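You operate a simulated robot arm through the tools that you are given. There is no shell and no other tool.

The job below is to be done with a simulated robot arm. You get a single attempt, and the scene is never put back.

JOB
Start a sample on the green core: load, latch, reset and crank to 0.3 m.
Fine: latch it and press the length reset button once before cranking; leave the other core.

The check looks at the end state, three seconds after you hand in, the way a careful person would. Anything else that was tipped, shoved, dropped, spilled or broken makes it a failure.

ROBOT AND FRAMES
A 7-joint arm with a two-finger gripper on a trunk, on a base that moves. Base frame: it is fixed to the floor where the robot stands at the start and does not move with it; the origin is under the middle of the robot, x ahead of it, y to its left, z up. Readings come in mm, degrees, newtons and seconds.
With the tool pointing down near the work surface it reaches from about 300 to 760 mm from the robot's upright axis, wherever it stands. Its first joint turns from -143.0 to 143.0 degrees. Places, roughly: blue core, green core [3250, -2000, 750]; core latch [4000, -2600, 800]; length counter [4700, -2700, 700]; length reset button [4600, -2400, 500]; winder crank [4600, -2800, 800]. Payload 2.45 kg.
The TCP is the grasp point between the finger pads, 26 mm short of the fingertips. In the tool frame z runs along the fingers and y along their closing line. The gripper opens to 96 mm; its body begins 69 mm behind the TCP.
Orientation is that of the tool frame in the base frame, as [roll, pitch, yaw] about the fixed x, y, z axes, in that order (R = Rz(yaw) Ry(pitch) Rx(roll)). With the fingers straight down and closing along the base's y, the tool's x points along the base's -x, its y along +y and its z along -z.

CONTROLS
- The arm moves only by the tool jog_arm. Its argument "increments" is a list of rows, each an object of numbers (a shift or turn left out is 0, a gripper value left out holds the last): "ax", "ay", "az": the turn, a rotation vector about the base's x, y, z in degrees; "tx", "ty", "tz": the shift along the base's x, y, z in m; "gripper": the gripper command, from -1 (shut) to 1 (fully open), values between in proportion. In form: [{"ax": .., "ay": .., "az": .., "tx": .., "ty": .., "tz": .., "gripper": ..}, ...]. A call has 1 to 20 rows; each row is the pose to reach, as a shift and turn from the pose commanded when the call began. Each row takes 0.2 s and may step no farther than 50 mm and 8.6 degrees from the row before; otherwise, or with a gripper value out of range, the whole call is refused. A pose out of reach is approached as far as the arm can. The call stops where the force on the tool passes 90 N (or 10 N more than at its start, if that is more) or the arm is blocked; 0.2 s more then pass. Each finger travels about 50 mm/s and halts on what it meets, pressing with about 33 N; the grip force reading is that of the motor and also rises with nothing between the fingers. The clock runs only during rows and for 0.2 s after the last one: add rows that repeat a pose to give the fingers time. The reply holds the time, the measured pose of the TCP, the force on the tool along the base axes, the opening and the grip force, in the units named above and with some noise, with the torque about the TCP (base axes, N m) and any sound that the robot's microphone picked up.
- Cameras (640 x 400 px; columns grow to the right, rows downward): "scene" is now at [53, 167.7, 1475.2]; the picture's right is [-0.18, -0.98, 0.00], its down [-0.53, 0.09, -0.84] and it looks along [0.83, -0.15, -0.54] (base axes); focal length 279 px, centre (320, 200). "wrist" rides on the gripper at [82, 3, -98] in the tool frame; the picture's right is [-0.04, 1.00, 0.00], its down [-0.73, -0.03, -0.68] and it looks along [-0.68, -0.03, 0.73] (tool axes); focal length 256 px, centre (320, 200). There is no depth. A picture from a camera that has moved, and an enlarged one, comes with that camera's place and axes in the base frame and with its lens. The place of the scene camera against the robot may be out by one fixed shift of up to 18 mm in any direction.
- snapshot(camera): a new picture of that camera. No time passes.
- raise_lower(by): slides the trunk up (or, below 0, down) by that many mm; the arm and the scene camera ride with it, the base frame stays. It gives what a move gives, with no picture.
- roll_base(legs): drives the robot by 1 to 6 legs, each [ahead, turn to the left] in mm and degrees, along the robot's own axes; the way and the turn of a leg run together, so that a leg with both is an arc; at most 1500 mm and 180 degrees a leg. The arm and the cameras ride along, it lands a little off, and it stops where it bumps. It gives what a move gives.
- head_to(pan, tilt): turns the head with the scene camera to pan (to the left, within 155 degrees either way) and tilt (down, from -29 to 69), counted from straight ahead of the robot. It gives what a move gives.
- enlarge(camera, box): a new picture of the part [left, top, right, bottom] of that camera's present view, enlarged. No time passes.
- job_done(): hands the job in; it is judged then, once.

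Places have to be worked out from the pictures, the camera data and where the tool is seen. Open the gripper and draw the arm clear of the work before you hand the job in, unless the task says otherwise.

The tools are called after "Emit:" as name(argument=value, ...) on one line, values as JSON. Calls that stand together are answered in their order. jog_arm: Moves the arm, as the interface text tells. Its arguments: {"type":"object","properties":{"increments":{"type":"array"}},"required":["increments"]} The other tools are called the same way: raise_lower (by) moves the trunk up or down; roll_base (legs) drives the base; head_to (pan, tilt) turns the head that bears the scene camera; snapshot (camera) takes a picture; enlarge (camera, box) takes an enlarged picture of a part of a camera's view; job_done () hands the job in.

At the start:

```text
time: 0.0
eef_pos: [547.1, 208.4, 1063.0]
ee_rot: [-180.0, 0.0, 180.0]
ft_force: [-0.1, 0.0, -1.4]
moment: [-0.02, -0.02, 0.02]
grip_width: 95.8
gripper_force: 0.0
trunk travel left (down, up): [-500.0, 140.0]
robot x, y, heading: [0.8, 1.7, 0.1]
head pan, tilt (commanded): [-10.2, 32.6]
```

scene: 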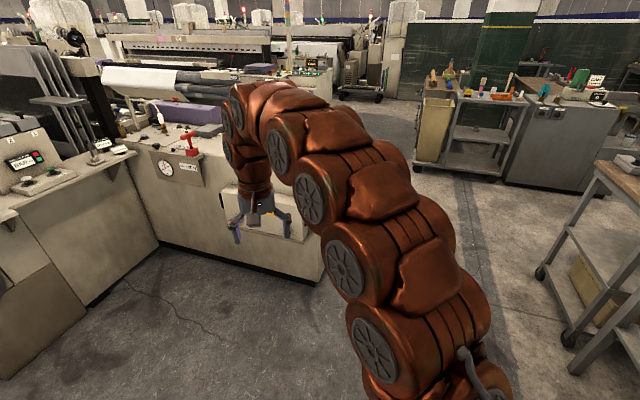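
wrist: 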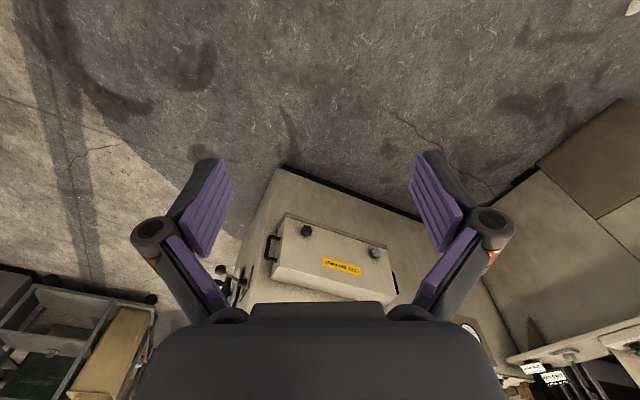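

The workplace is far ahead-right of the robot, around (3250..4700, -2000..-2800). I first turn the head that way to view the route.

Emit:
head_to(pan=-35, tilt=20)

```text
time: 0.9
eef_pos: [546.8, 208.7, 1060.9]
ee_rot: [180.0, 0.1, 179.9]
ft_force: [-0.1, -0.2, 0.2]
moment: [0.04, 0.02, -0.02]
grip_width: 95.8
gripper_force: 0.0
trunk travel left (down, up): [-500.0, 140.0]
robot x, y, heading: [-1.9, -1.5, -0.2]
head pan, tilt (commanded): [-35.0, 20.0]
```

Head turned; I take a picture toward the work area.

Emit:
snapshot(camera="scene")

Emit:
enlarge(camera="scene", box=[160, 60, 480, 260])

```text
taken
camera scene: at [41.5, 130.2, 1495.3], right [-0.57, -0.82, 0.0], down [-0.28, 0.2, -0.94], along [0.77, -0.54, -0.34], focal length 279 px, centre (320, 200)
```

scene: 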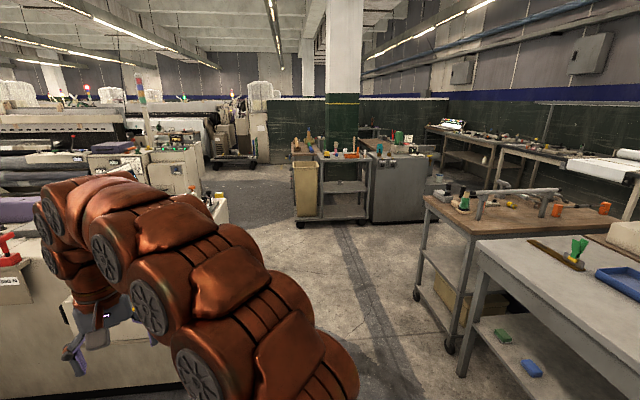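

```text
2.00 times, centred on (320, 160) of scene
camera zoom: at [41.5, 130.2, 1495.3], right [-0.57, -0.82, 0.0], down [-0.28, 0.2, -0.94], along [0.77, -0.54, -0.34], focal length 559 px, centre (320, 280)
```

zoom: 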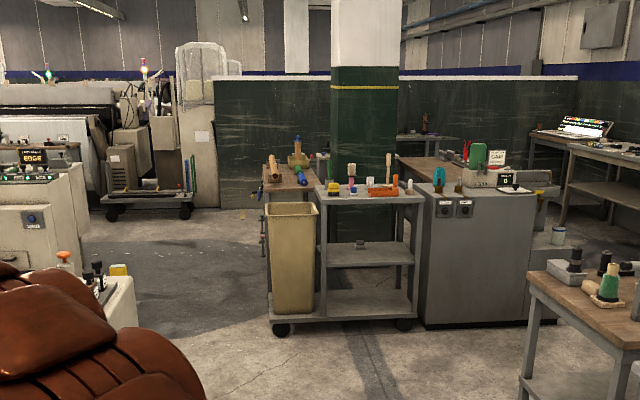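

The cores seem to be on something around the column. I enlarge the middle of the view.

Emit:
enlarge(camera="scene", box=[280, 115, 376, 175])

Emit:
enlarge(camera="scene", box=[270, 120, 350, 170])

Emit:
enlarge(camera="scene", box=[350, 110, 478, 190])

```text
6.67 times, centred on (328, 145) of scene
camera zoom: at [41.5, 130.2, 1495.3], right [-0.57, -0.82, 0.0], down [-0.28, 0.2, -0.94], along [0.77, -0.54, -0.34], focal length 1862 px, centre (267, 567)
```

zoom: 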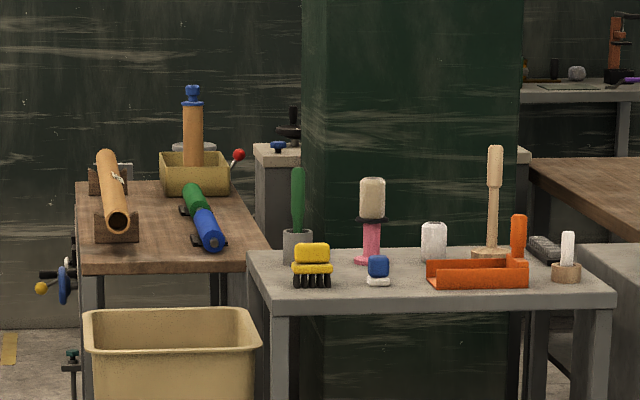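

```text
8.00 times, centred on (310, 145) of scene
camera zoom: at [41.5, 130.2, 1495.3], right [-0.57, -0.82, 0.0], down [-0.28, 0.2, -0.94], along [0.77, -0.54, -0.34], focal length 2234 px, centre (400, 640)
```

zoom: 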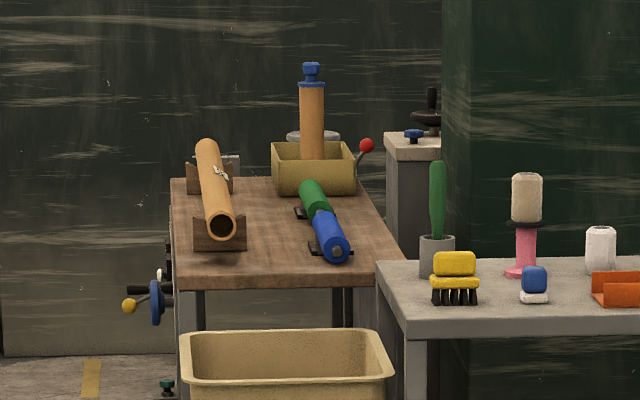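

```text
5.00 times, centred on (414, 150) of scene
camera zoom: at [41.5, 130.2, 1495.3], right [-0.57, -0.82, 0.0], down [-0.28, 0.2, -0.94], along [0.77, -0.54, -0.34], focal length 1396 px, centre (-150, 450)
```

zoom: 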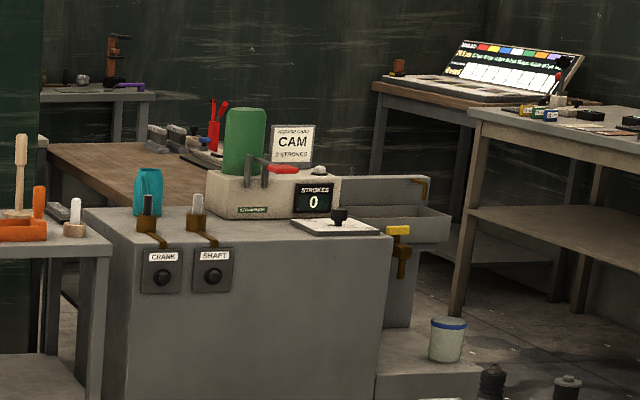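

The green and blue cores lie on a wooden table behind the tool cart; the winder seems to be there too. I turn right by 35° and drive 1500 mm up the open corridor to look from nearer.

Emit:
roll_base(legs=[[0, -35], [1500, 0]])

Emit:
head_to(pan=0, tilt=15)

Emit:
snapshot(camera="scene")

```text
time: 10.0
eef_pos: [1795.2, -991.9, 1062.5]
ee_rot: [179.9, 0.0, 145.9]
ft_force: [0.2, -0.3, -0.4]
moment: [0.0, 0.03, 0.02]
grip_width: 95.9
gripper_force: 0.0
trunk travel left (down, up): [-500.0, 140.0]
robot x, y, heading: [1225.7, -857.1, -34.3]
head pan, tilt (commanded): [-35.0, 20.0]
```

```text
time: 11.0
eef_pos: [1795.3, -992.0, 1062.1]
ee_rot: [180.0, 0.0, 145.9]
ft_force: [0.3, -0.8, -0.9]
moment: [-0.01, 0.0, 0.03]
grip_width: 96.0
gripper_force: 0.1
trunk travel left (down, up): [-500.0, 140.0]
robot x, y, heading: [1226.6, -858.9, -34.3]
head pan, tilt (commanded): [0.0, 15.0]
```

```text
taken
camera scene: at [1379.2, -730.0, 1503.5], right [-0.56, -0.83, 0.0], down [-0.21, 0.15, -0.97], along [0.8, -0.54, -0.26], focal length 279 px, centre (320, 200)
```

scene: 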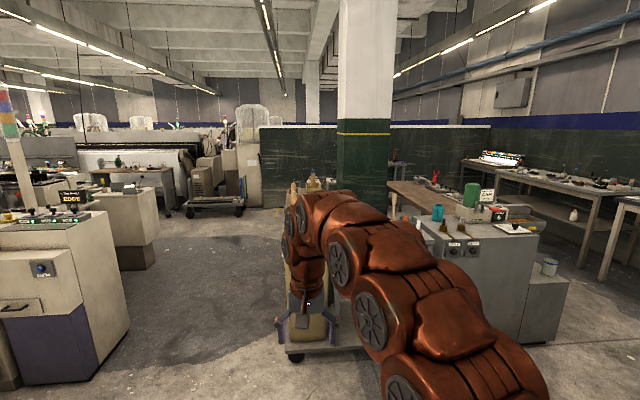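

The arm blocks the view, but the aisle left of the cart and table is open. I drive diagonally left into that aisle (about 30° left for 2.2 m), then turn back parallel to the table to look.

Emit:
roll_base(legs=[[0, 30], [1500, 0], [650, 0]])

Emit:
head_to(pan=-60, tilt=25)

Emit:
snapshot(camera="scene")

```text
time: 22.9
eef_pos: [3882.6, -879.9, 1062.3]
ee_rot: [180.0, 0.0, 174.7]
ft_force: [0.0, -0.3, 0.5]
moment: [0.04, 0.01, 0.02]
grip_width: 96.0
gripper_force: 0.0
trunk travel left (down, up): [-500.0, 140.0]
robot x, y, heading: [3318.9, -1042.0, -5.3]
head pan, tilt (commanded): [0.0, 15.0]
```

```text
time: 24.2
eef_pos: [3882.6, -879.0, 1062.2]
ee_rot: [179.9, -0.1, 174.8]
ft_force: [-0.9, 0.0, 0.4]
moment: [-0.05, 0.0, 0.0]
grip_width: 95.8
gripper_force: 0.1
trunk travel left (down, up): [-500.0, 140.0]
robot x, y, heading: [3315.5, -1034.2, -5.0]
head pan, tilt (commanded): [-60.0, 25.0]
```

```text
taken
camera scene: at [3339.4, -933.1, 1487.3], right [-0.91, -0.42, 0.0], down [-0.18, 0.38, -0.91], along [0.38, -0.82, -0.42], focal length 279 px, centre (320, 200)
```

scene: 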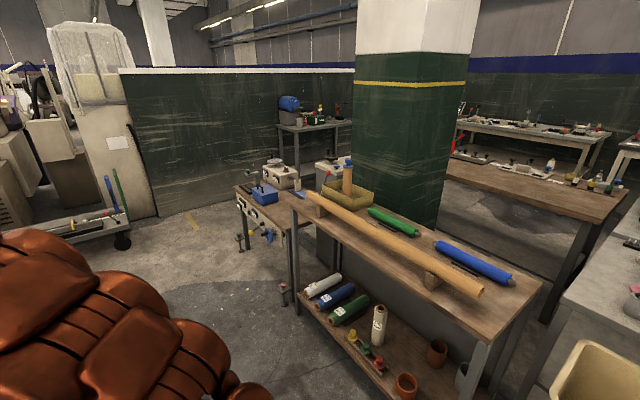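

Now I see the core table (green and blue cores lying on holders) and the winder bench further along. I enlarge both.

Emit:
enlarge(camera="scene", box=[215, 140, 375, 240])

Emit:
enlarge(camera="scene", box=[350, 190, 526, 300])

Emit:
enlarge(camera="scene", box=[230, 150, 310, 200])

Emit:
enlarge(camera="scene", box=[220, 190, 300, 240])

```text
4.00 times, centred on (295, 190) of scene
camera zoom: at [3339.4, -933.1, 1487.3], right [-0.91, -0.42, 0.0], down [-0.18, 0.38, -0.91], along [0.38, -0.82, -0.42], focal length 1117 px, centre (420, 240)
```

zoom: 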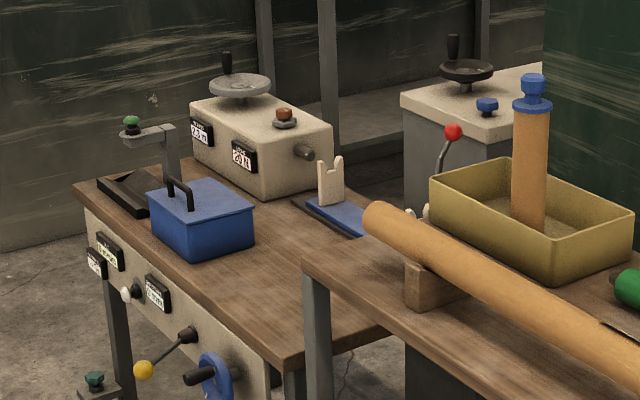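

```text
3.64 times, centred on (438, 245) of scene
camera zoom: at [3339.4, -933.1, 1487.3], right [-0.91, -0.42, 0.0], down [-0.18, 0.38, -0.91], along [0.38, -0.82, -0.42], focal length 1016 px, centre (-109, 36)
```

zoom: 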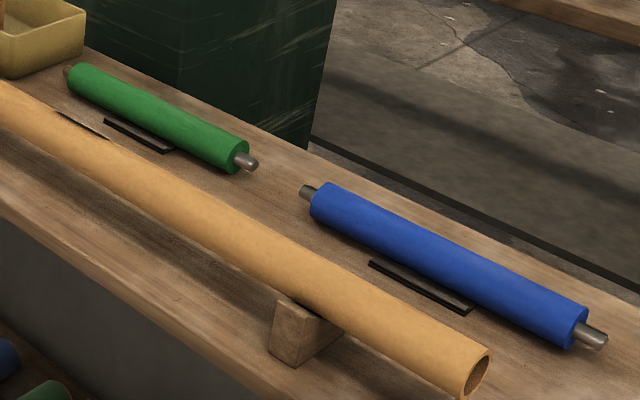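

```text
8.00 times, centred on (270, 175) of scene
camera zoom: at [3339.4, -933.1, 1487.3], right [-0.91, -0.42, 0.0], down [-0.18, 0.38, -0.91], along [0.38, -0.82, -0.42], focal length 2234 px, centre (720, 400)
```

zoom: 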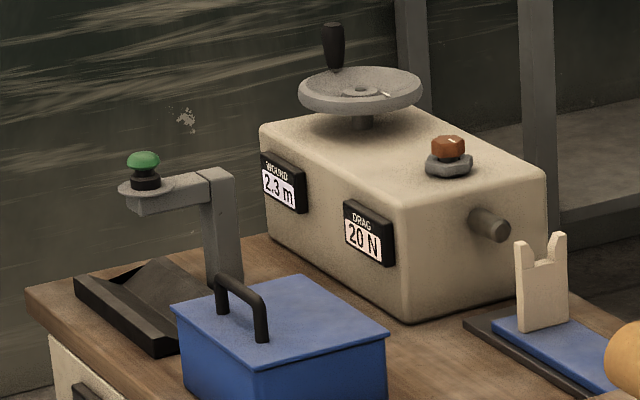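

```text
8.00 times, centred on (260, 215) of scene
camera zoom: at [3339.4, -933.1, 1487.3], right [-0.91, -0.42, 0.0], down [-0.18, 0.38, -0.91], along [0.38, -0.82, -0.42], focal length 2234 px, centre (800, 80)
```

zoom: 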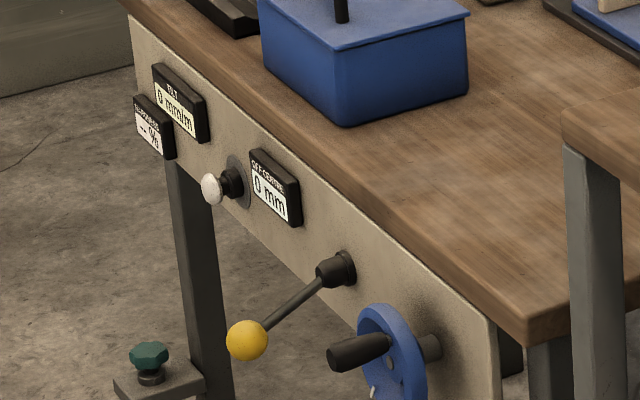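

The winder sits on the second bench: beige box with hand-wheel crank on top, "WOUND" counter, shaft stub, fork, red-ball lever (latch). I drive a bit further up the aisle to see it and the candidate buttons up close.

Emit:
roll_base(legs=[[0, -15], [850, 0]])

Emit:
head_to(pan=-75, tilt=35)

Emit:
snapshot(camera="scene")

```text
time: 29.5
eef_pos: [4677.3, -1326.6, 1062.4]
ee_rot: [-180.0, 0.1, 159.1]
ft_force: [0.2, -0.2, -0.5]
moment: [0.01, -0.02, -0.02]
grip_width: 96.0
gripper_force: 0.1
trunk travel left (down, up): [-500.0, 140.0]
robot x, y, heading: [4090.5, -1327.1, -20.6]
head pan, tilt (commanded): [-60.0, 25.0]
```

```text
time: 30.2
eef_pos: [4678.6, -1326.4, 1062.4]
ee_rot: [-180.0, 0.0, 159.3]
ft_force: [-0.5, 0.5, 0.1]
moment: [-0.03, 0.01, 0.0]
grip_width: 95.9
gripper_force: 0.1
trunk travel left (down, up): [-500.0, 140.0]
robot x, y, heading: [4094.5, -1327.4, -21.1]
head pan, tilt (commanded): [-75.0, 35.0]
```

```text
taken
camera scene: at [4117.7, -1224.4, 1471.6], right [-0.99, 0.1, 0.0], down [0.06, 0.57, -0.82], along [-0.08, -0.82, -0.57], focal length 279 px, centre (320, 200)
```

scene: 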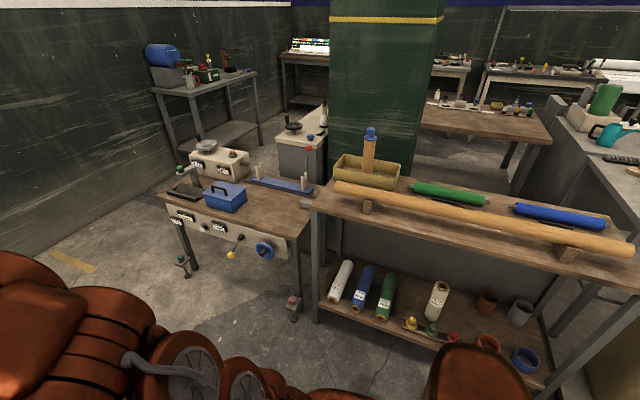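

A better view. I enlarge the winder bench and the low knobs.

Emit:
enlarge(camera="scene", box=[160, 130, 320, 230])

Emit:
enlarge(camera="scene", box=[160, 190, 320, 290])

Emit:
enlarge(camera="scene", box=[180, 130, 260, 180])

Emit:
enlarge(camera="scene", box=[245, 140, 325, 190])

Emit:
enlarge(camera="scene", box=[160, 150, 240, 200])

```text
4.00 times, centred on (240, 180) of scene
camera zoom: at [4117.7, -1224.4, 1471.6], right [-0.99, 0.1, 0.0], down [0.06, 0.57, -0.82], along [-0.08, -0.82, -0.57], focal length 1117 px, centre (640, 280)
```

zoom: 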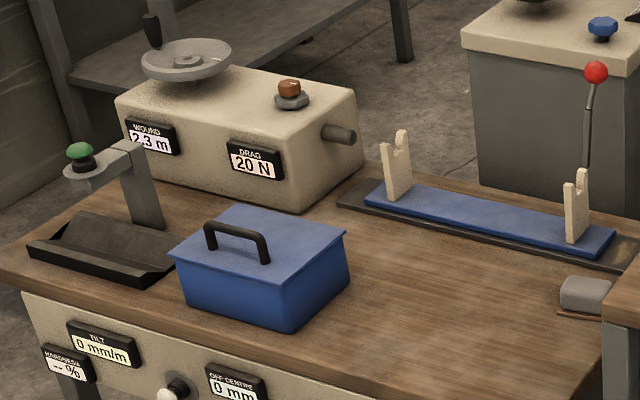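

```text
4.00 times, centred on (240, 240) of scene
camera zoom: at [4117.7, -1224.4, 1471.6], right [-0.99, 0.1, 0.0], down [0.06, 0.57, -0.82], along [-0.08, -0.82, -0.57], focal length 1117 px, centre (640, 40)
```

zoom: 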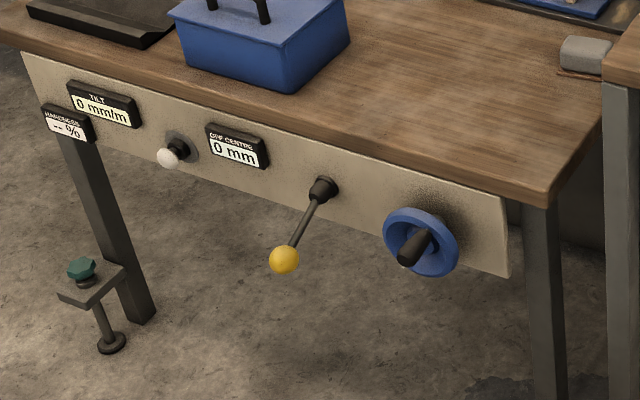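

```text
8.00 times, centred on (220, 155) of scene
camera zoom: at [4117.7, -1224.4, 1471.6], right [-0.99, 0.1, 0.0], down [0.06, 0.57, -0.82], along [-0.08, -0.82, -0.57], focal length 2234 px, centre (1120, 560)
```

zoom: 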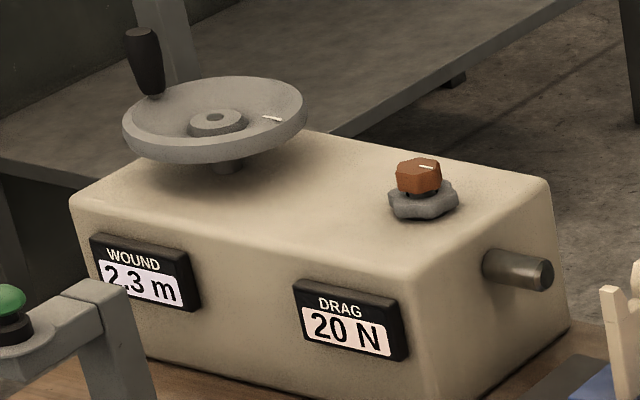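

```text
8.00 times, centred on (285, 165) of scene
camera zoom: at [4117.7, -1224.4, 1471.6], right [-0.99, 0.1, 0.0], down [0.06, 0.57, -0.82], along [-0.08, -0.82, -0.57], focal length 2234 px, centre (600, 480)
```

zoom: 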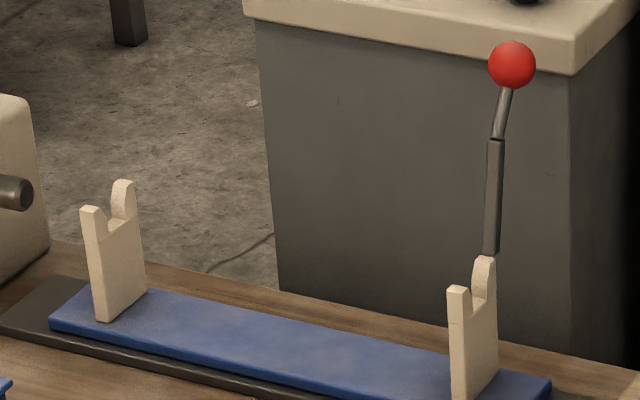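

```text
8.00 times, centred on (200, 175) of scene
camera zoom: at [4117.7, -1224.4, 1471.6], right [-0.99, 0.1, 0.0], down [0.06, 0.57, -0.82], along [-0.08, -0.82, -0.57], focal length 2234 px, centre (1280, 400)
```

zoom: 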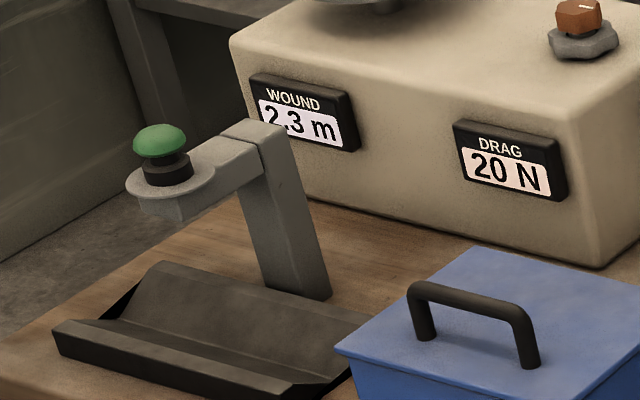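

The white push button on the front panel triangulates to about (4620,-2390,514), matching the given length-reset place; crank wheel ≈(4624,-2810,803), red latch ball ≈(4041,-2588,857), saddles ≈(4319,-2647,734) and (4075,-2501,734); green core ≈(3506,-2100,845). The room is turned about -30°. Before driving close I look down at my own base to judge its size.

Emit:
head_to(pan=-90, tilt=69)

Emit:
snapshot(camera="scene")

Emit:
snapshot(camera="wrist")

```text
time: 31.2
eef_pos: [4678.8, -1325.5, 1061.7]
ee_rot: [-180.0, 0.1, 159.1]
ft_force: [-0.4, 0.9, 0.1]
moment: [-0.01, 0.03, -0.04]
grip_width: 95.8
gripper_force: 0.0
trunk travel left (down, up): [-500.0, 140.0]
robot x, y, heading: [4092.2, -1324.5, -20.8]
head pan, tilt (commanded): [-90.0, 68.8]
```

```text
taken
camera scene: at [4106.7, -1189.1, 1427.9], right [-0.93, 0.36, 0.0], down [0.33, 0.87, -0.36], along [-0.13, -0.34, -0.93], focal length 279 px, centre (320, 200)
```

scene: 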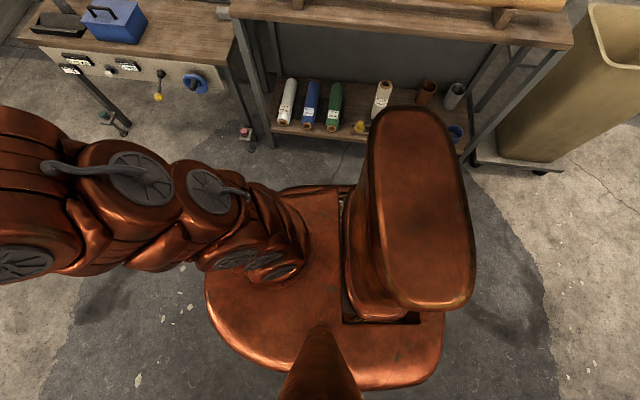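

```text
taken
camera wrist: at [4602.5, -1294.1, 1160.2], right [0.39, 0.92, 0.0], down [0.68, -0.29, 0.68], along [0.62, -0.27, -0.73], focal length 256 px, centre (320, 200)
```

wrist: 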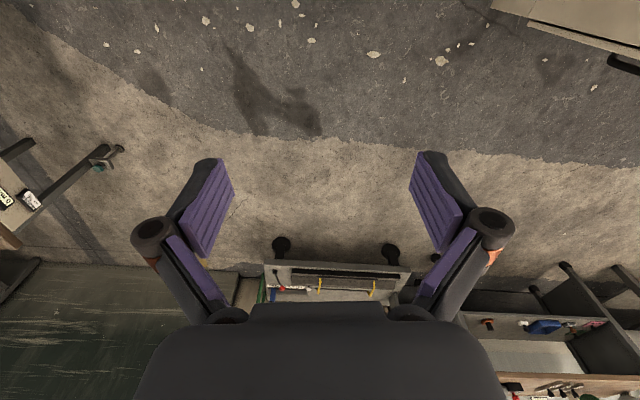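

The base plate seems wide. To gauge its height and extent I raise the trunk (camera rides with it) and look again for parallax.

Emit:
raise_lower(by=130)

Emit:
snapshot(camera="scene")

```text
time: 32.8
eef_pos: [4678.9, -1326.4, 1191.6]
ee_rot: [180.0, -0.1, 159.2]
ft_force: [0.7, 0.2, -0.4]
moment: [0.01, -0.02, 0.01]
grip_width: 96.0
gripper_force: 0.1
trunk travel left (down, up): [-630.0, 10.0]
robot x, y, heading: [4091.3, -1327.1, -20.8]
head pan, tilt (commanded): [-90.0, 68.8]
```

```text
taken
camera scene: at [4106.8, -1189.0, 1557.8], right [-0.93, 0.36, 0.0], down [0.33, 0.87, -0.36], along [-0.13, -0.34, -0.93], focal length 279 px, centre (320, 200)
```

scene: 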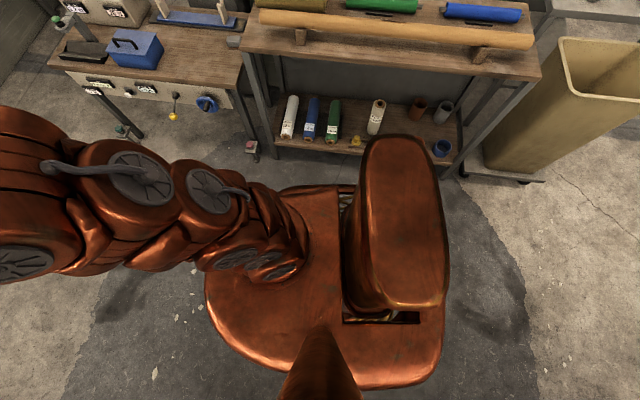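

The plate rides with the trunk, so the base is hidden beneath it. I lower the trunk to see whether the base extends beyond it, since the arm has free aisle floor around it.

Emit:
raise_lower(by=-450)

Emit:
snapshot(camera="scene")

Emit:
snapshot(camera="wrist")

```text
refused: -450 is not a number from -400 to 400
```

```text
taken
camera scene: at [4106.8, -1189.0, 1557.8], right [-0.93, 0.36, 0.0], down [0.33, 0.87, -0.36], along [-0.13, -0.34, -0.93], focal length 279 px, centre (320, 200)
```

scene: 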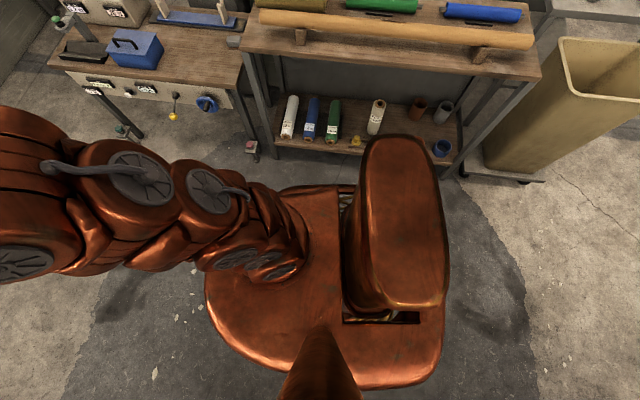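

```text
taken
camera wrist: at [4602.5, -1294.1, 1290.2], right [0.39, 0.92, 0.0], down [0.68, -0.29, 0.68], along [0.62, -0.27, -0.73], focal length 256 px, centre (320, 200)
```

wrist: 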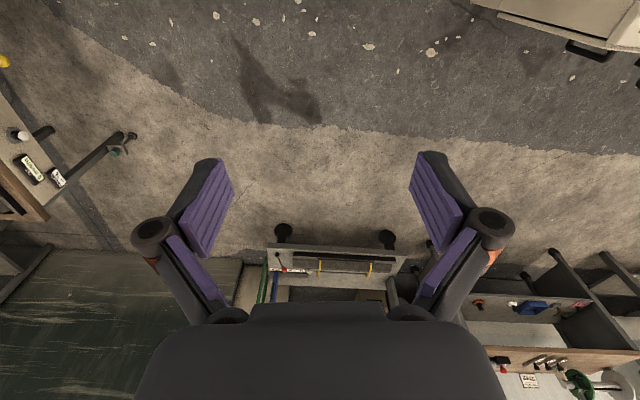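

The step limit is 400 mm; I lower by 400.

Emit:
raise_lower(by=-400)

Emit:
snapshot(camera="scene")

```text
time: 36.6
eef_pos: [4678.4, -1325.7, 791.5]
ee_rot: [-180.0, 0.0, 159.2]
ft_force: [1.0, 0.5, 0.1]
moment: [0.0, -0.01, 0.0]
grip_width: 96.1
gripper_force: 0.1
trunk travel left (down, up): [-230.0, 410.0]
robot x, y, heading: [4093.4, -1327.3, -20.7]
head pan, tilt (commanded): [-90.0, 68.8]
```

```text
taken
camera scene: at [4106.7, -1189.0, 1157.9], right [-0.93, 0.36, 0.0], down [0.33, 0.87, -0.36], along [-0.13, -0.34, -0.93], focal length 279 px, centre (320, 200)
```

scene: 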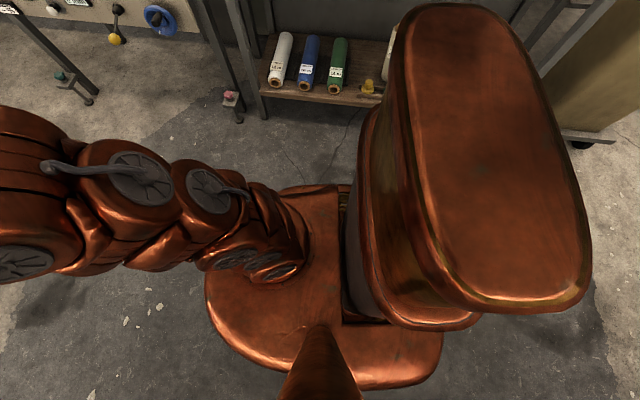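

The base remains hidden under the plate. I'll rotate the tool about vertical so that the wrist camera looks back at my own base and shows its footprint.

Emit:
jog_arm(increments=[{"az": 8.5}, {"az": 17}, {"az": 25.5}, {"az": 34}, {"az": 42.5}, {"az": 51}, {"az": 59.5}, {"az": 68}, {"az": 76.5}, {"az": 85}, {"az": 93.5}, {"az": 102}, {"az": 110.5}, {"az": 119}, {"az": 127.5}, {"az": 136}, {"az": 144.5}, {"az": 153}])

Emit:
snapshot(camera="wrist")

```text
time: 40.5
eef_pos: [4677.8, -1324.6, 791.3]
ee_rot: [180.0, 0.0, -47.6]
ft_force: [0.1, 0.6, 0.1]
moment: [0.0, -0.01, 0.01]
grip_width: 96.0
gripper_force: 0.1
trunk travel left (down, up): [-230.0, 410.0]
robot x, y, heading: [4095.3, -1322.5, -21.1]
head pan, tilt (commanded): [-90.0, 68.8]
```

```text
taken
camera wrist: at [4729.3, -1388.4, 890.0], right [-0.77, -0.64, 0.0], down [-0.47, 0.56, 0.68], along [-0.44, 0.52, -0.73], focal length 256 px, centre (320, 200)
```

wrist: 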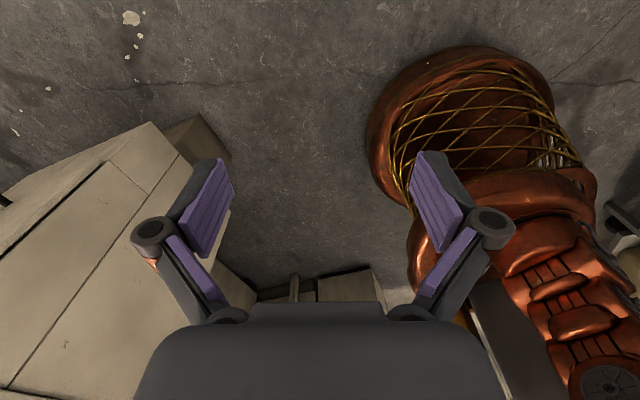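

The wrist view shows a round base of roughly 280 mm radius around the axis, so I can stand ~400 mm from the bench edge. I raise the trunk for clearance, then turn to face the core table (heading ≈ -120°).

Emit:
raise_lower(by=390)

Emit:
roll_base(legs=[[0, -99]])

Emit:
head_to(pan=0, tilt=40)

Emit:
snapshot(camera="scene")

```text
time: 44.2
eef_pos: [4677.6, -1324.4, 1181.8]
ee_rot: [-180.0, 0.0, -47.9]
ft_force: [0.8, 0.3, -0.9]
moment: [0.0, -0.03, 0.0]
grip_width: 96.0
gripper_force: 0.1
trunk travel left (down, up): [-620.0, 20.0]
robot x, y, heading: [4094.7, -1330.7, -20.7]
head pan, tilt (commanded): [-90.0, 68.8]
```

```text
time: 48.7
eef_pos: [4018.1, -1906.3, 1181.5]
ee_rot: [-180.0, -0.1, -145.3]
ft_force: [0.5, 0.2, 0.6]
moment: [-0.04, -0.02, -0.01]
grip_width: 95.9
gripper_force: 0.0
trunk travel left (down, up): [-620.0, 20.0]
robot x, y, heading: [4094.4, -1327.1, -118.2]
head pan, tilt (commanded): [-90.0, 68.8]
```

```text
time: 50.4
eef_pos: [4018.1, -1905.9, 1183.4]
ee_rot: [-180.0, 0.0, -145.3]
ft_force: [0.0, 0.2, -0.6]
moment: [0.02, 0.01, -0.03]
grip_width: 96.0
gripper_force: 0.1
trunk travel left (down, up): [-620.0, 20.0]
robot x, y, heading: [4096.7, -1328.2, -118.4]
head pan, tilt (commanded): [0.0, 40.0]
```

```text
taken
camera scene: at [4252.3, -1441.6, 1583.9], right [-0.88, 0.47, 0.0], down [0.3, 0.57, -0.77], along [-0.36, -0.67, -0.64], focal length 279 px, centre (320, 200)
```

scene: 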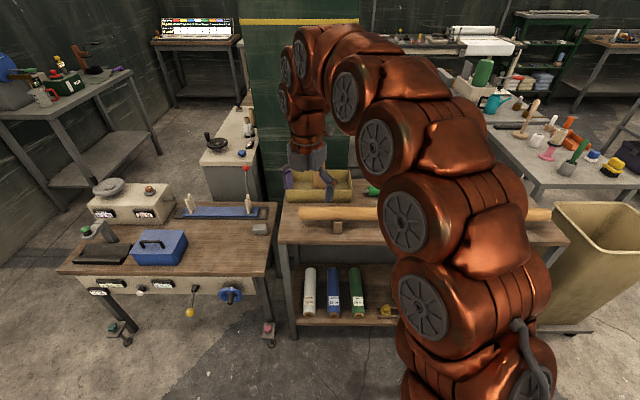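

Facing the table now. I bring the tool back toward the robot's right and turn it so the fingers will close across the core axis (yaw ≈150°) before driving forward.

Emit:
jog_arm(increments=[{"az": -8.1, "tx": -0.025, "ty": 0.024}, {"az": -16.2, "tx": -0.05, "ty": 0.048}, {"az": -24.3, "tx": -0.075, "ty": 0.072}, {"az": -32.4, "tx": -0.1, "ty": 0.096}, {"az": -40.5, "tx": -0.125, "ty": 0.12}, {"az": -48.6, "tx": -0.15, "ty": 0.144}, {"az": -56.7, "tx": -0.175, "ty": 0.168}, {"az": -64.7, "tx": -0.2, "ty": 0.192}])

Emit:
roll_base(legs=[[0, -2], [200, 0]])

Emit:
snapshot(camera="scene")

Emit:
snapshot(camera="wrist")

```text
time: 52.2
eef_pos: [3818.4, -1715.1, 1181.1]
ee_rot: [-179.8, 0.0, 149.9]
ft_force: [1.4, -1.0, 0.5]
moment: [0.02, 0.03, -0.01]
grip_width: 96.2
gripper_force: 0.1
trunk travel left (down, up): [-620.0, 20.0]
robot x, y, heading: [4093.1, -1324.6, -118.1]
head pan, tilt (commanded): [0.0, 40.0]
```

```text
time: 54.1
eef_pos: [3700.9, -1879.8, 1180.6]
ee_rot: [180.0, 0.0, 148.0]
ft_force: [0.2, 0.7, 0.5]
moment: [-0.02, -0.03, 0.02]
grip_width: 96.0
gripper_force: 0.0
trunk travel left (down, up): [-620.0, 20.0]
robot x, y, heading: [3989.0, -1501.7, -120.1]
head pan, tilt (commanded): [0.0, 40.0]
```

```text
taken
camera scene: at [4145.9, -1621.5, 1584.0], right [-0.86, 0.5, 0.0], down [0.32, 0.56, -0.77], along [-0.39, -0.66, -0.64], focal length 279 px, centre (320, 200)
```

scene: 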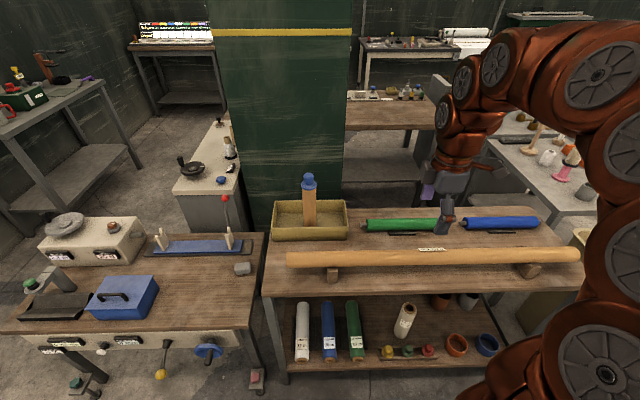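

```text
taken
camera wrist: at [3633.7, -1834.5, 1279.5], right [0.56, 0.83, 0.0], down [0.61, -0.41, 0.68], along [0.56, -0.38, -0.73], focal length 256 px, centre (320, 200)
```

wrist: 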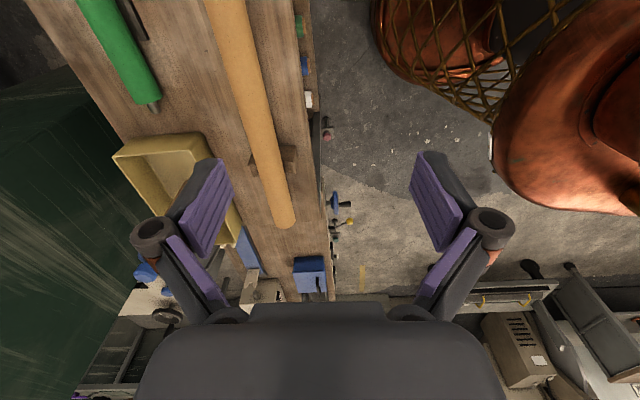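

A clear view of everything. I enlarge the cores, saddles and latch.

Emit:
enlarge(camera="scene", box=[350, 195, 478, 275])

Emit:
enlarge(camera="scene", box=[140, 180, 268, 260])

Emit:
enlarge(camera="scene", box=[440, 195, 568, 275])

Emit:
enlarge(camera="scene", box=[20, 195, 180, 295])

```text
5.00 times, centred on (414, 235) of scene
camera zoom: at [4145.9, -1621.5, 1584.0], right [-0.86, 0.5, 0.0], down [0.32, 0.56, -0.77], along [-0.39, -0.66, -0.64], focal length 1396 px, centre (-150, 25)
```

zoom: 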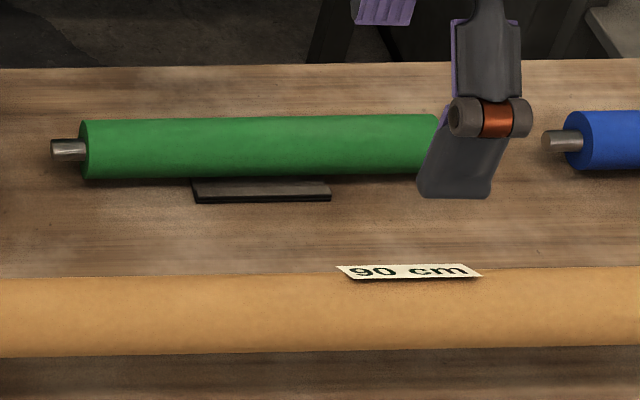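

```text
5.00 times, centred on (204, 220) of scene
camera zoom: at [4145.9, -1621.5, 1584.0], right [-0.86, 0.5, 0.0], down [0.32, 0.56, -0.77], along [-0.39, -0.66, -0.64], focal length 1396 px, centre (900, 100)
```

zoom: 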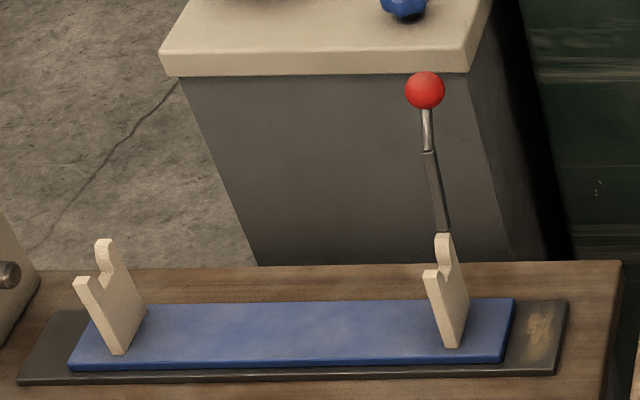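

```text
5.00 times, centred on (504, 235) of scene
camera zoom: at [4145.9, -1621.5, 1584.0], right [-0.86, 0.5, 0.0], down [0.32, 0.56, -0.77], along [-0.39, -0.66, -0.64], focal length 1396 px, centre (-600, 25)
```

zoom: 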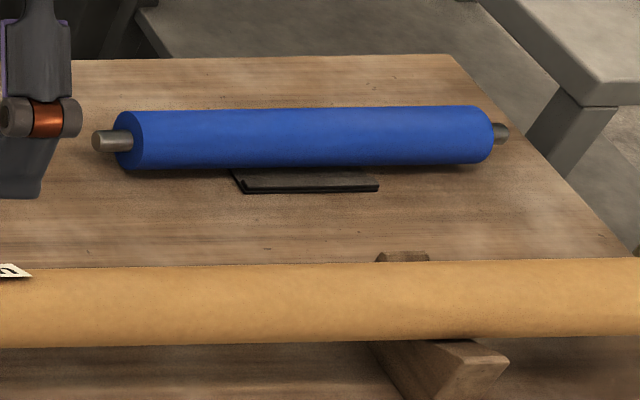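

```text
4.00 times, centred on (100, 245) of scene
camera zoom: at [4145.9, -1621.5, 1584.0], right [-0.86, 0.5, 0.0], down [0.32, 0.56, -0.77], along [-0.39, -0.66, -0.64], focal length 1117 px, centre (1200, 20)
```

zoom: 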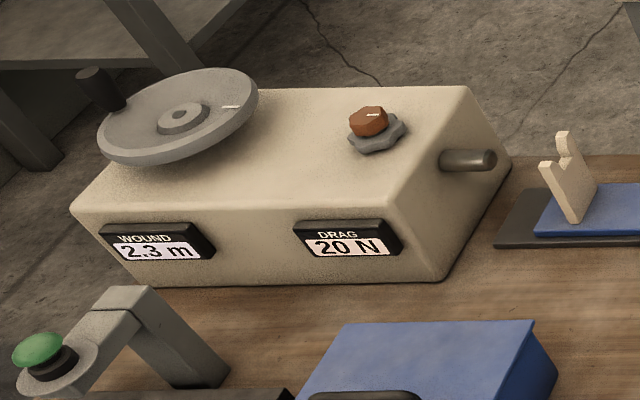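

Core ends and saddles look well visible: core body ≈270 mm with steel journals, resting on a small black block in the middle. I drive forward another 110 mm to bring the core comfortably into reach.

Emit:
roll_base(legs=[[110, 0]])

Emit:
snapshot(camera="scene")

```text
time: 55.3
eef_pos: [3646.5, -1973.4, 1181.1]
ee_rot: [179.9, 0.1, 147.8]
ft_force: [0.1, 0.3, 0.3]
moment: [0.0, 0.0, 0.01]
grip_width: 96.1
gripper_force: 0.0
trunk travel left (down, up): [-620.0, 20.0]
robot x, y, heading: [3938.8, -1593.9, -120.2]
head pan, tilt (commanded): [0.0, 40.0]
```

```text
taken
camera scene: at [4090.6, -1715.9, 1584.0], right [-0.86, 0.51, 0.0], down [0.32, 0.55, -0.77], along [-0.39, -0.66, -0.64], focal length 279 px, centre (320, 200)
```

scene: 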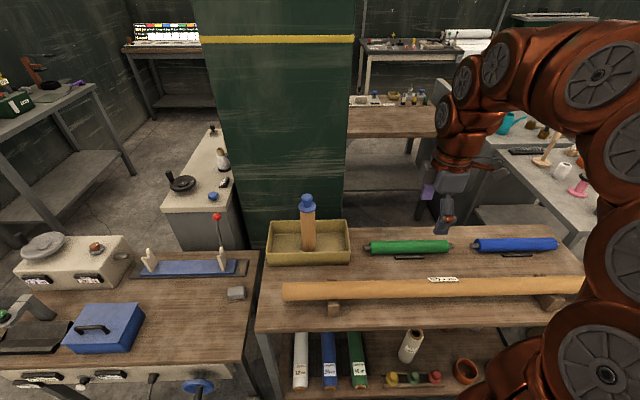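

The green core is now unobstructed. I enlarge it to measure its ends, and also the saddles.

Emit:
enlarge(camera="scene", box=[350, 220, 462, 290])

Emit:
enlarge(camera="scene", box=[130, 200, 258, 280])

Emit:
snapshot(camera="wrist")

```text
5.71 times, centred on (406, 255) of scene
camera zoom: at [4090.6, -1715.9, 1584.0], right [-0.86, 0.51, 0.0], down [0.32, 0.55, -0.77], along [-0.39, -0.66, -0.64], focal length 1596 px, centre (-171, -114)
```

zoom: 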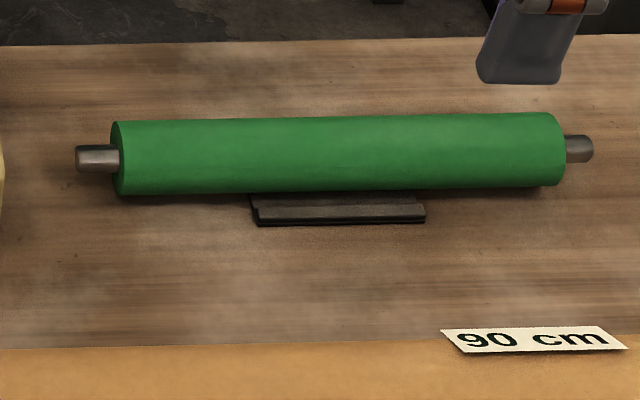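

```text
5.00 times, centred on (194, 240) of scene
camera zoom: at [4090.6, -1715.9, 1584.0], right [-0.86, 0.51, 0.0], down [0.32, 0.55, -0.77], along [-0.39, -0.66, -0.64], focal length 1396 px, centre (950, 0)
```

zoom: 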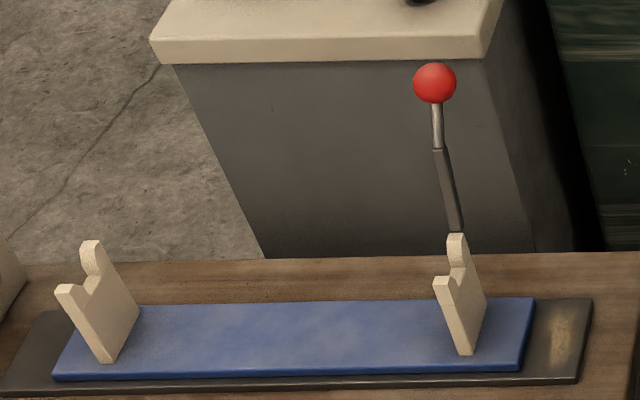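

```text
taken
camera wrist: at [3577.9, -1928.0, 1279.6], right [0.56, 0.83, 0.0], down [0.61, -0.41, 0.68], along [0.56, -0.38, -0.73], focal length 256 px, centre (320, 200)
```

wrist: 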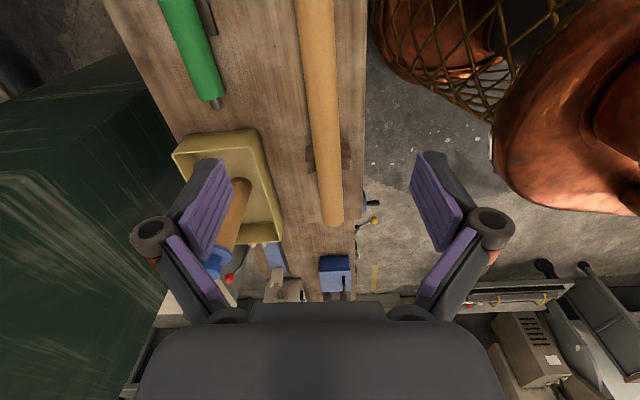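

Core centre estimates to about (3509,-2103), z≈845, axis direction ≈-29°, body ≈268 mm × ø44. I move the tool above it at z≈1010 for a wrist look.

Emit:
jog_arm(increments=[{"az": 0.6, "tx": -0.023, "ty": -0.022, "tz": -0.028}, {"az": 1.2, "tx": -0.046, "ty": -0.044, "tz": -0.056}, {"az": 1.8, "tx": -0.069, "ty": -0.066, "tz": -0.084}, {"az": 2.4, "tx": -0.092, "ty": -0.088, "tz": -0.112}, {"az": 3.0, "tx": -0.115, "ty": -0.11, "tz": -0.14}, {"az": 3.2, "tx": -0.1375, "ty": -0.1296, "tz": -0.171}])

Emit:
snapshot(camera="wrist")

Emit:
snapshot(camera="scene")

```text
time: 56.7
eef_pos: [3510.0, -2104.7, 1007.6]
ee_rot: [-179.9, 0.0, 151.1]
ft_force: [0.6, 0.1, -0.5]
moment: [-0.03, 0.01, 0.0]
grip_width: 95.7
gripper_force: 0.1
trunk travel left (down, up): [-620.0, 20.0]
robot x, y, heading: [3933.7, -1594.7, -120.6]
head pan, tilt (commanded): [0.0, 40.0]
```

```text
taken
camera wrist: at [3439.8, -2062.6, 1106.2], right [0.52, 0.86, 0.0], down [0.63, -0.38, 0.68], along [0.58, -0.35, -0.73], focal length 256 px, centre (320, 200)
```

wrist: 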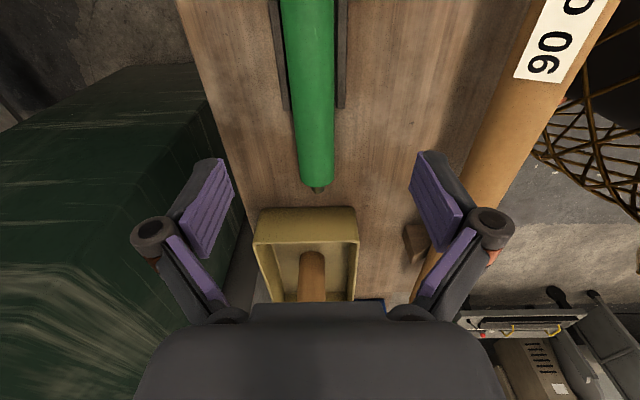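

```text
taken
camera scene: at [4090.7, -1715.9, 1584.0], right [-0.86, 0.51, 0.0], down [0.32, 0.55, -0.77], along [-0.39, -0.66, -0.64], focal length 279 px, centre (320, 200)
```

scene: 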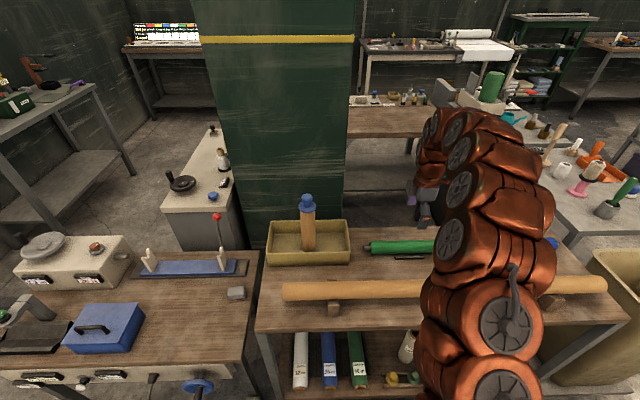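

The wrist view puts the core axis about 9 mm toward tool -y and core centre at ≈(3500,-2110), z≈837. I shift over it and lower to z≈900, straddling the core, then check again.

Emit:
jog_arm(increments=[{"tx": -0.01, "ty": -0.006, "tz": -0.03}, {"tx": -0.01, "ty": -0.006, "tz": -0.07}, {"tx": -0.01, "ty": -0.006, "tz": -0.107}, {"tx": -0.01, "ty": -0.006, "tz": -0.107}])

Emit:
snapshot(camera="wrist")

Emit:
enlarge(camera="scene", box=[350, 190, 478, 270])

```text
time: 57.7
eef_pos: [3499.7, -2109.0, 901.3]
ee_rot: [180.0, 0.1, 151.0]
ft_force: [-0.1, 0.5, -0.5]
moment: [0.0, 0.02, 0.01]
grip_width: 95.9
gripper_force: 0.1
trunk travel left (down, up): [-620.0, 20.0]
robot x, y, heading: [3933.8, -1593.1, -120.4]
head pan, tilt (commanded): [0.0, 40.0]
```

```text
taken
camera wrist: at [3428.6, -2066.4, 999.8], right [0.52, 0.86, 0.0], down [0.63, -0.38, 0.68], along [0.58, -0.35, -0.73], focal length 256 px, centre (320, 200)
```

wrist: 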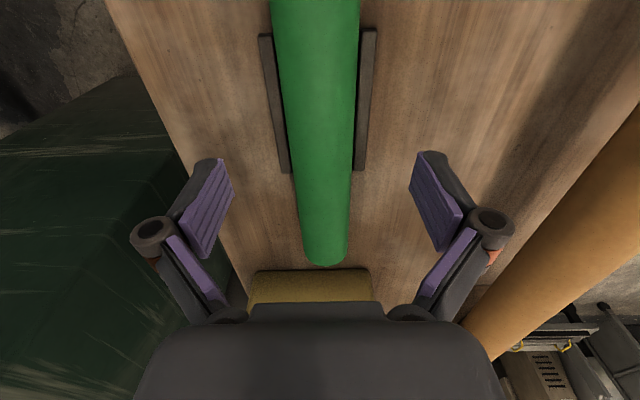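

```text
5.00 times, centred on (414, 230) of scene
camera zoom: at [4090.3, -1716.3, 1584.0], right [-0.86, 0.51, 0.0], down [0.33, 0.55, -0.77], along [-0.39, -0.66, -0.64], focal length 1396 px, centre (-150, 50)
```

zoom: 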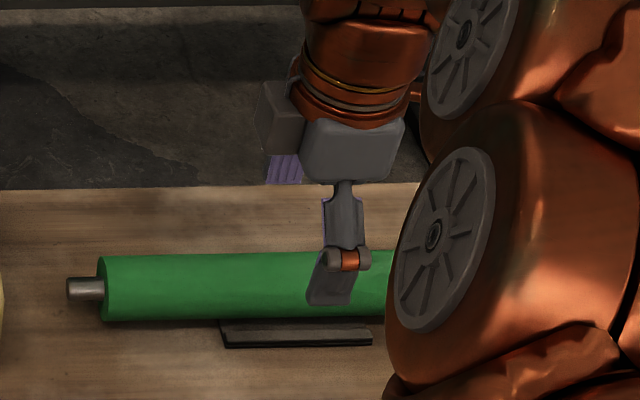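

The fingers straddle the core symmetrically and I'm within ~2 mm of its middle (end at +134 mm). I lower to z≈850 (fingertips ≈824, just above the rest block edges), watching force.

Emit:
jog_arm(increments=[{"tz": -0.02}, {"tz": -0.035}, {"tz": -0.045}, {"tz": -0.051}, {"tz": -0.051}])

Emit:
snapshot(camera="wrist")

Emit:
enlarge(camera="scene", box=[350, 190, 478, 270])

```text
time: 58.9
eef_pos: [3498.5, -2107.6, 851.8]
ee_rot: [-180.0, 0.0, 151.1]
ft_force: [-0.1, -0.4, 0.0]
moment: [-0.03, -0.01, 0.02]
grip_width: 95.8
gripper_force: 0.0
trunk travel left (down, up): [-620.0, 20.0]
robot x, y, heading: [3937.6, -1598.8, -120.5]
head pan, tilt (commanded): [0.0, 40.0]
```

```text
taken
camera wrist: at [3427.5, -2066.8, 950.4], right [0.52, 0.86, 0.0], down [0.63, -0.38, 0.68], along [0.58, -0.35, -0.73], focal length 256 px, centre (320, 200)
```

wrist: 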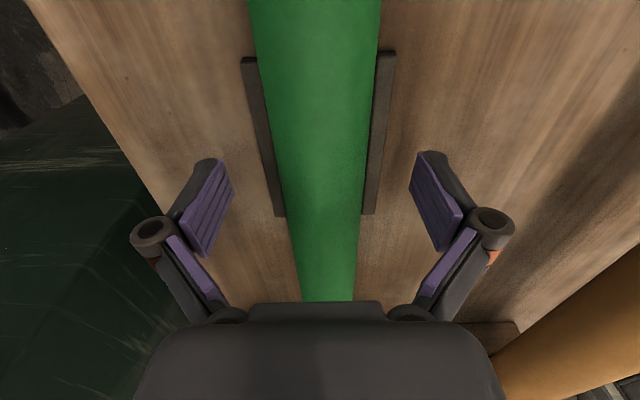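

```text
5.00 times, centred on (414, 230) of scene
camera zoom: at [4090.4, -1716.3, 1584.0], right [-0.86, 0.51, 0.0], down [0.33, 0.55, -0.77], along [-0.39, -0.66, -0.64], focal length 1396 px, centre (-150, 50)
```

zoom: 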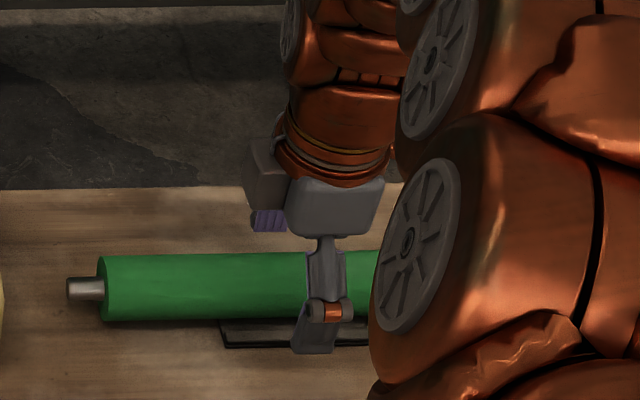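

The fingers are around the core at z≈852 with no contact force. I close the gripper on it.

Emit:
jog_arm(increments=[{"gripper": -1}, {"gripper": -1}, {"gripper": -1}, {"gripper": -1}, {"gripper": -1}, {"gripper": -1}])

Emit:
snapshot(camera="wrist")

Emit:
enlarge(camera="scene", box=[350, 190, 478, 270])

```text
time: 60.3
eef_pos: [3497.5, -2108.7, 852.8]
ee_rot: [180.0, -0.1, 151.0]
ft_force: [0.5, 1.6, 2.4]
moment: [0.01, -0.02, -0.09]
grip_width: 42.3
gripper_force: 33.4
trunk travel left (down, up): [-620.0, 20.0]
robot x, y, heading: [3935.6, -1596.0, -120.4]
head pan, tilt (commanded): [0.0, 40.0]
```

```text
taken
camera wrist: at [3427.5, -2066.8, 950.6], right [0.52, 0.86, 0.0], down [0.63, -0.38, 0.68], along [0.58, -0.35, -0.73], focal length 256 px, centre (320, 200)
```

wrist: 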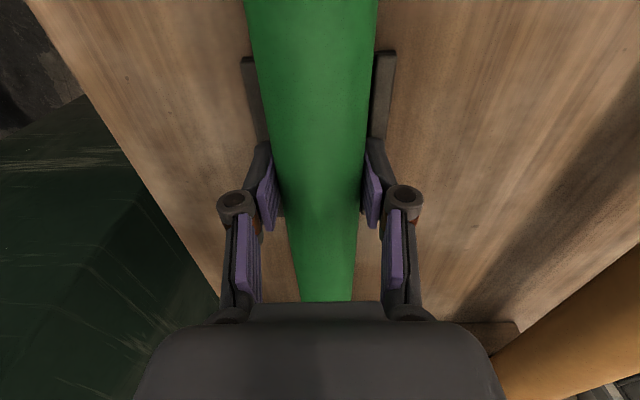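

```text
5.00 times, centred on (414, 230) of scene
camera zoom: at [4090.5, -1716.1, 1584.0], right [-0.86, 0.51, 0.0], down [0.33, 0.55, -0.77], along [-0.39, -0.66, -0.64], focal length 1396 px, centre (-150, 50)
```

zoom: 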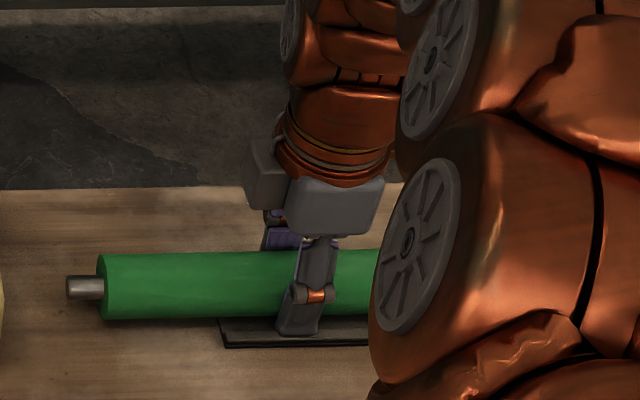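

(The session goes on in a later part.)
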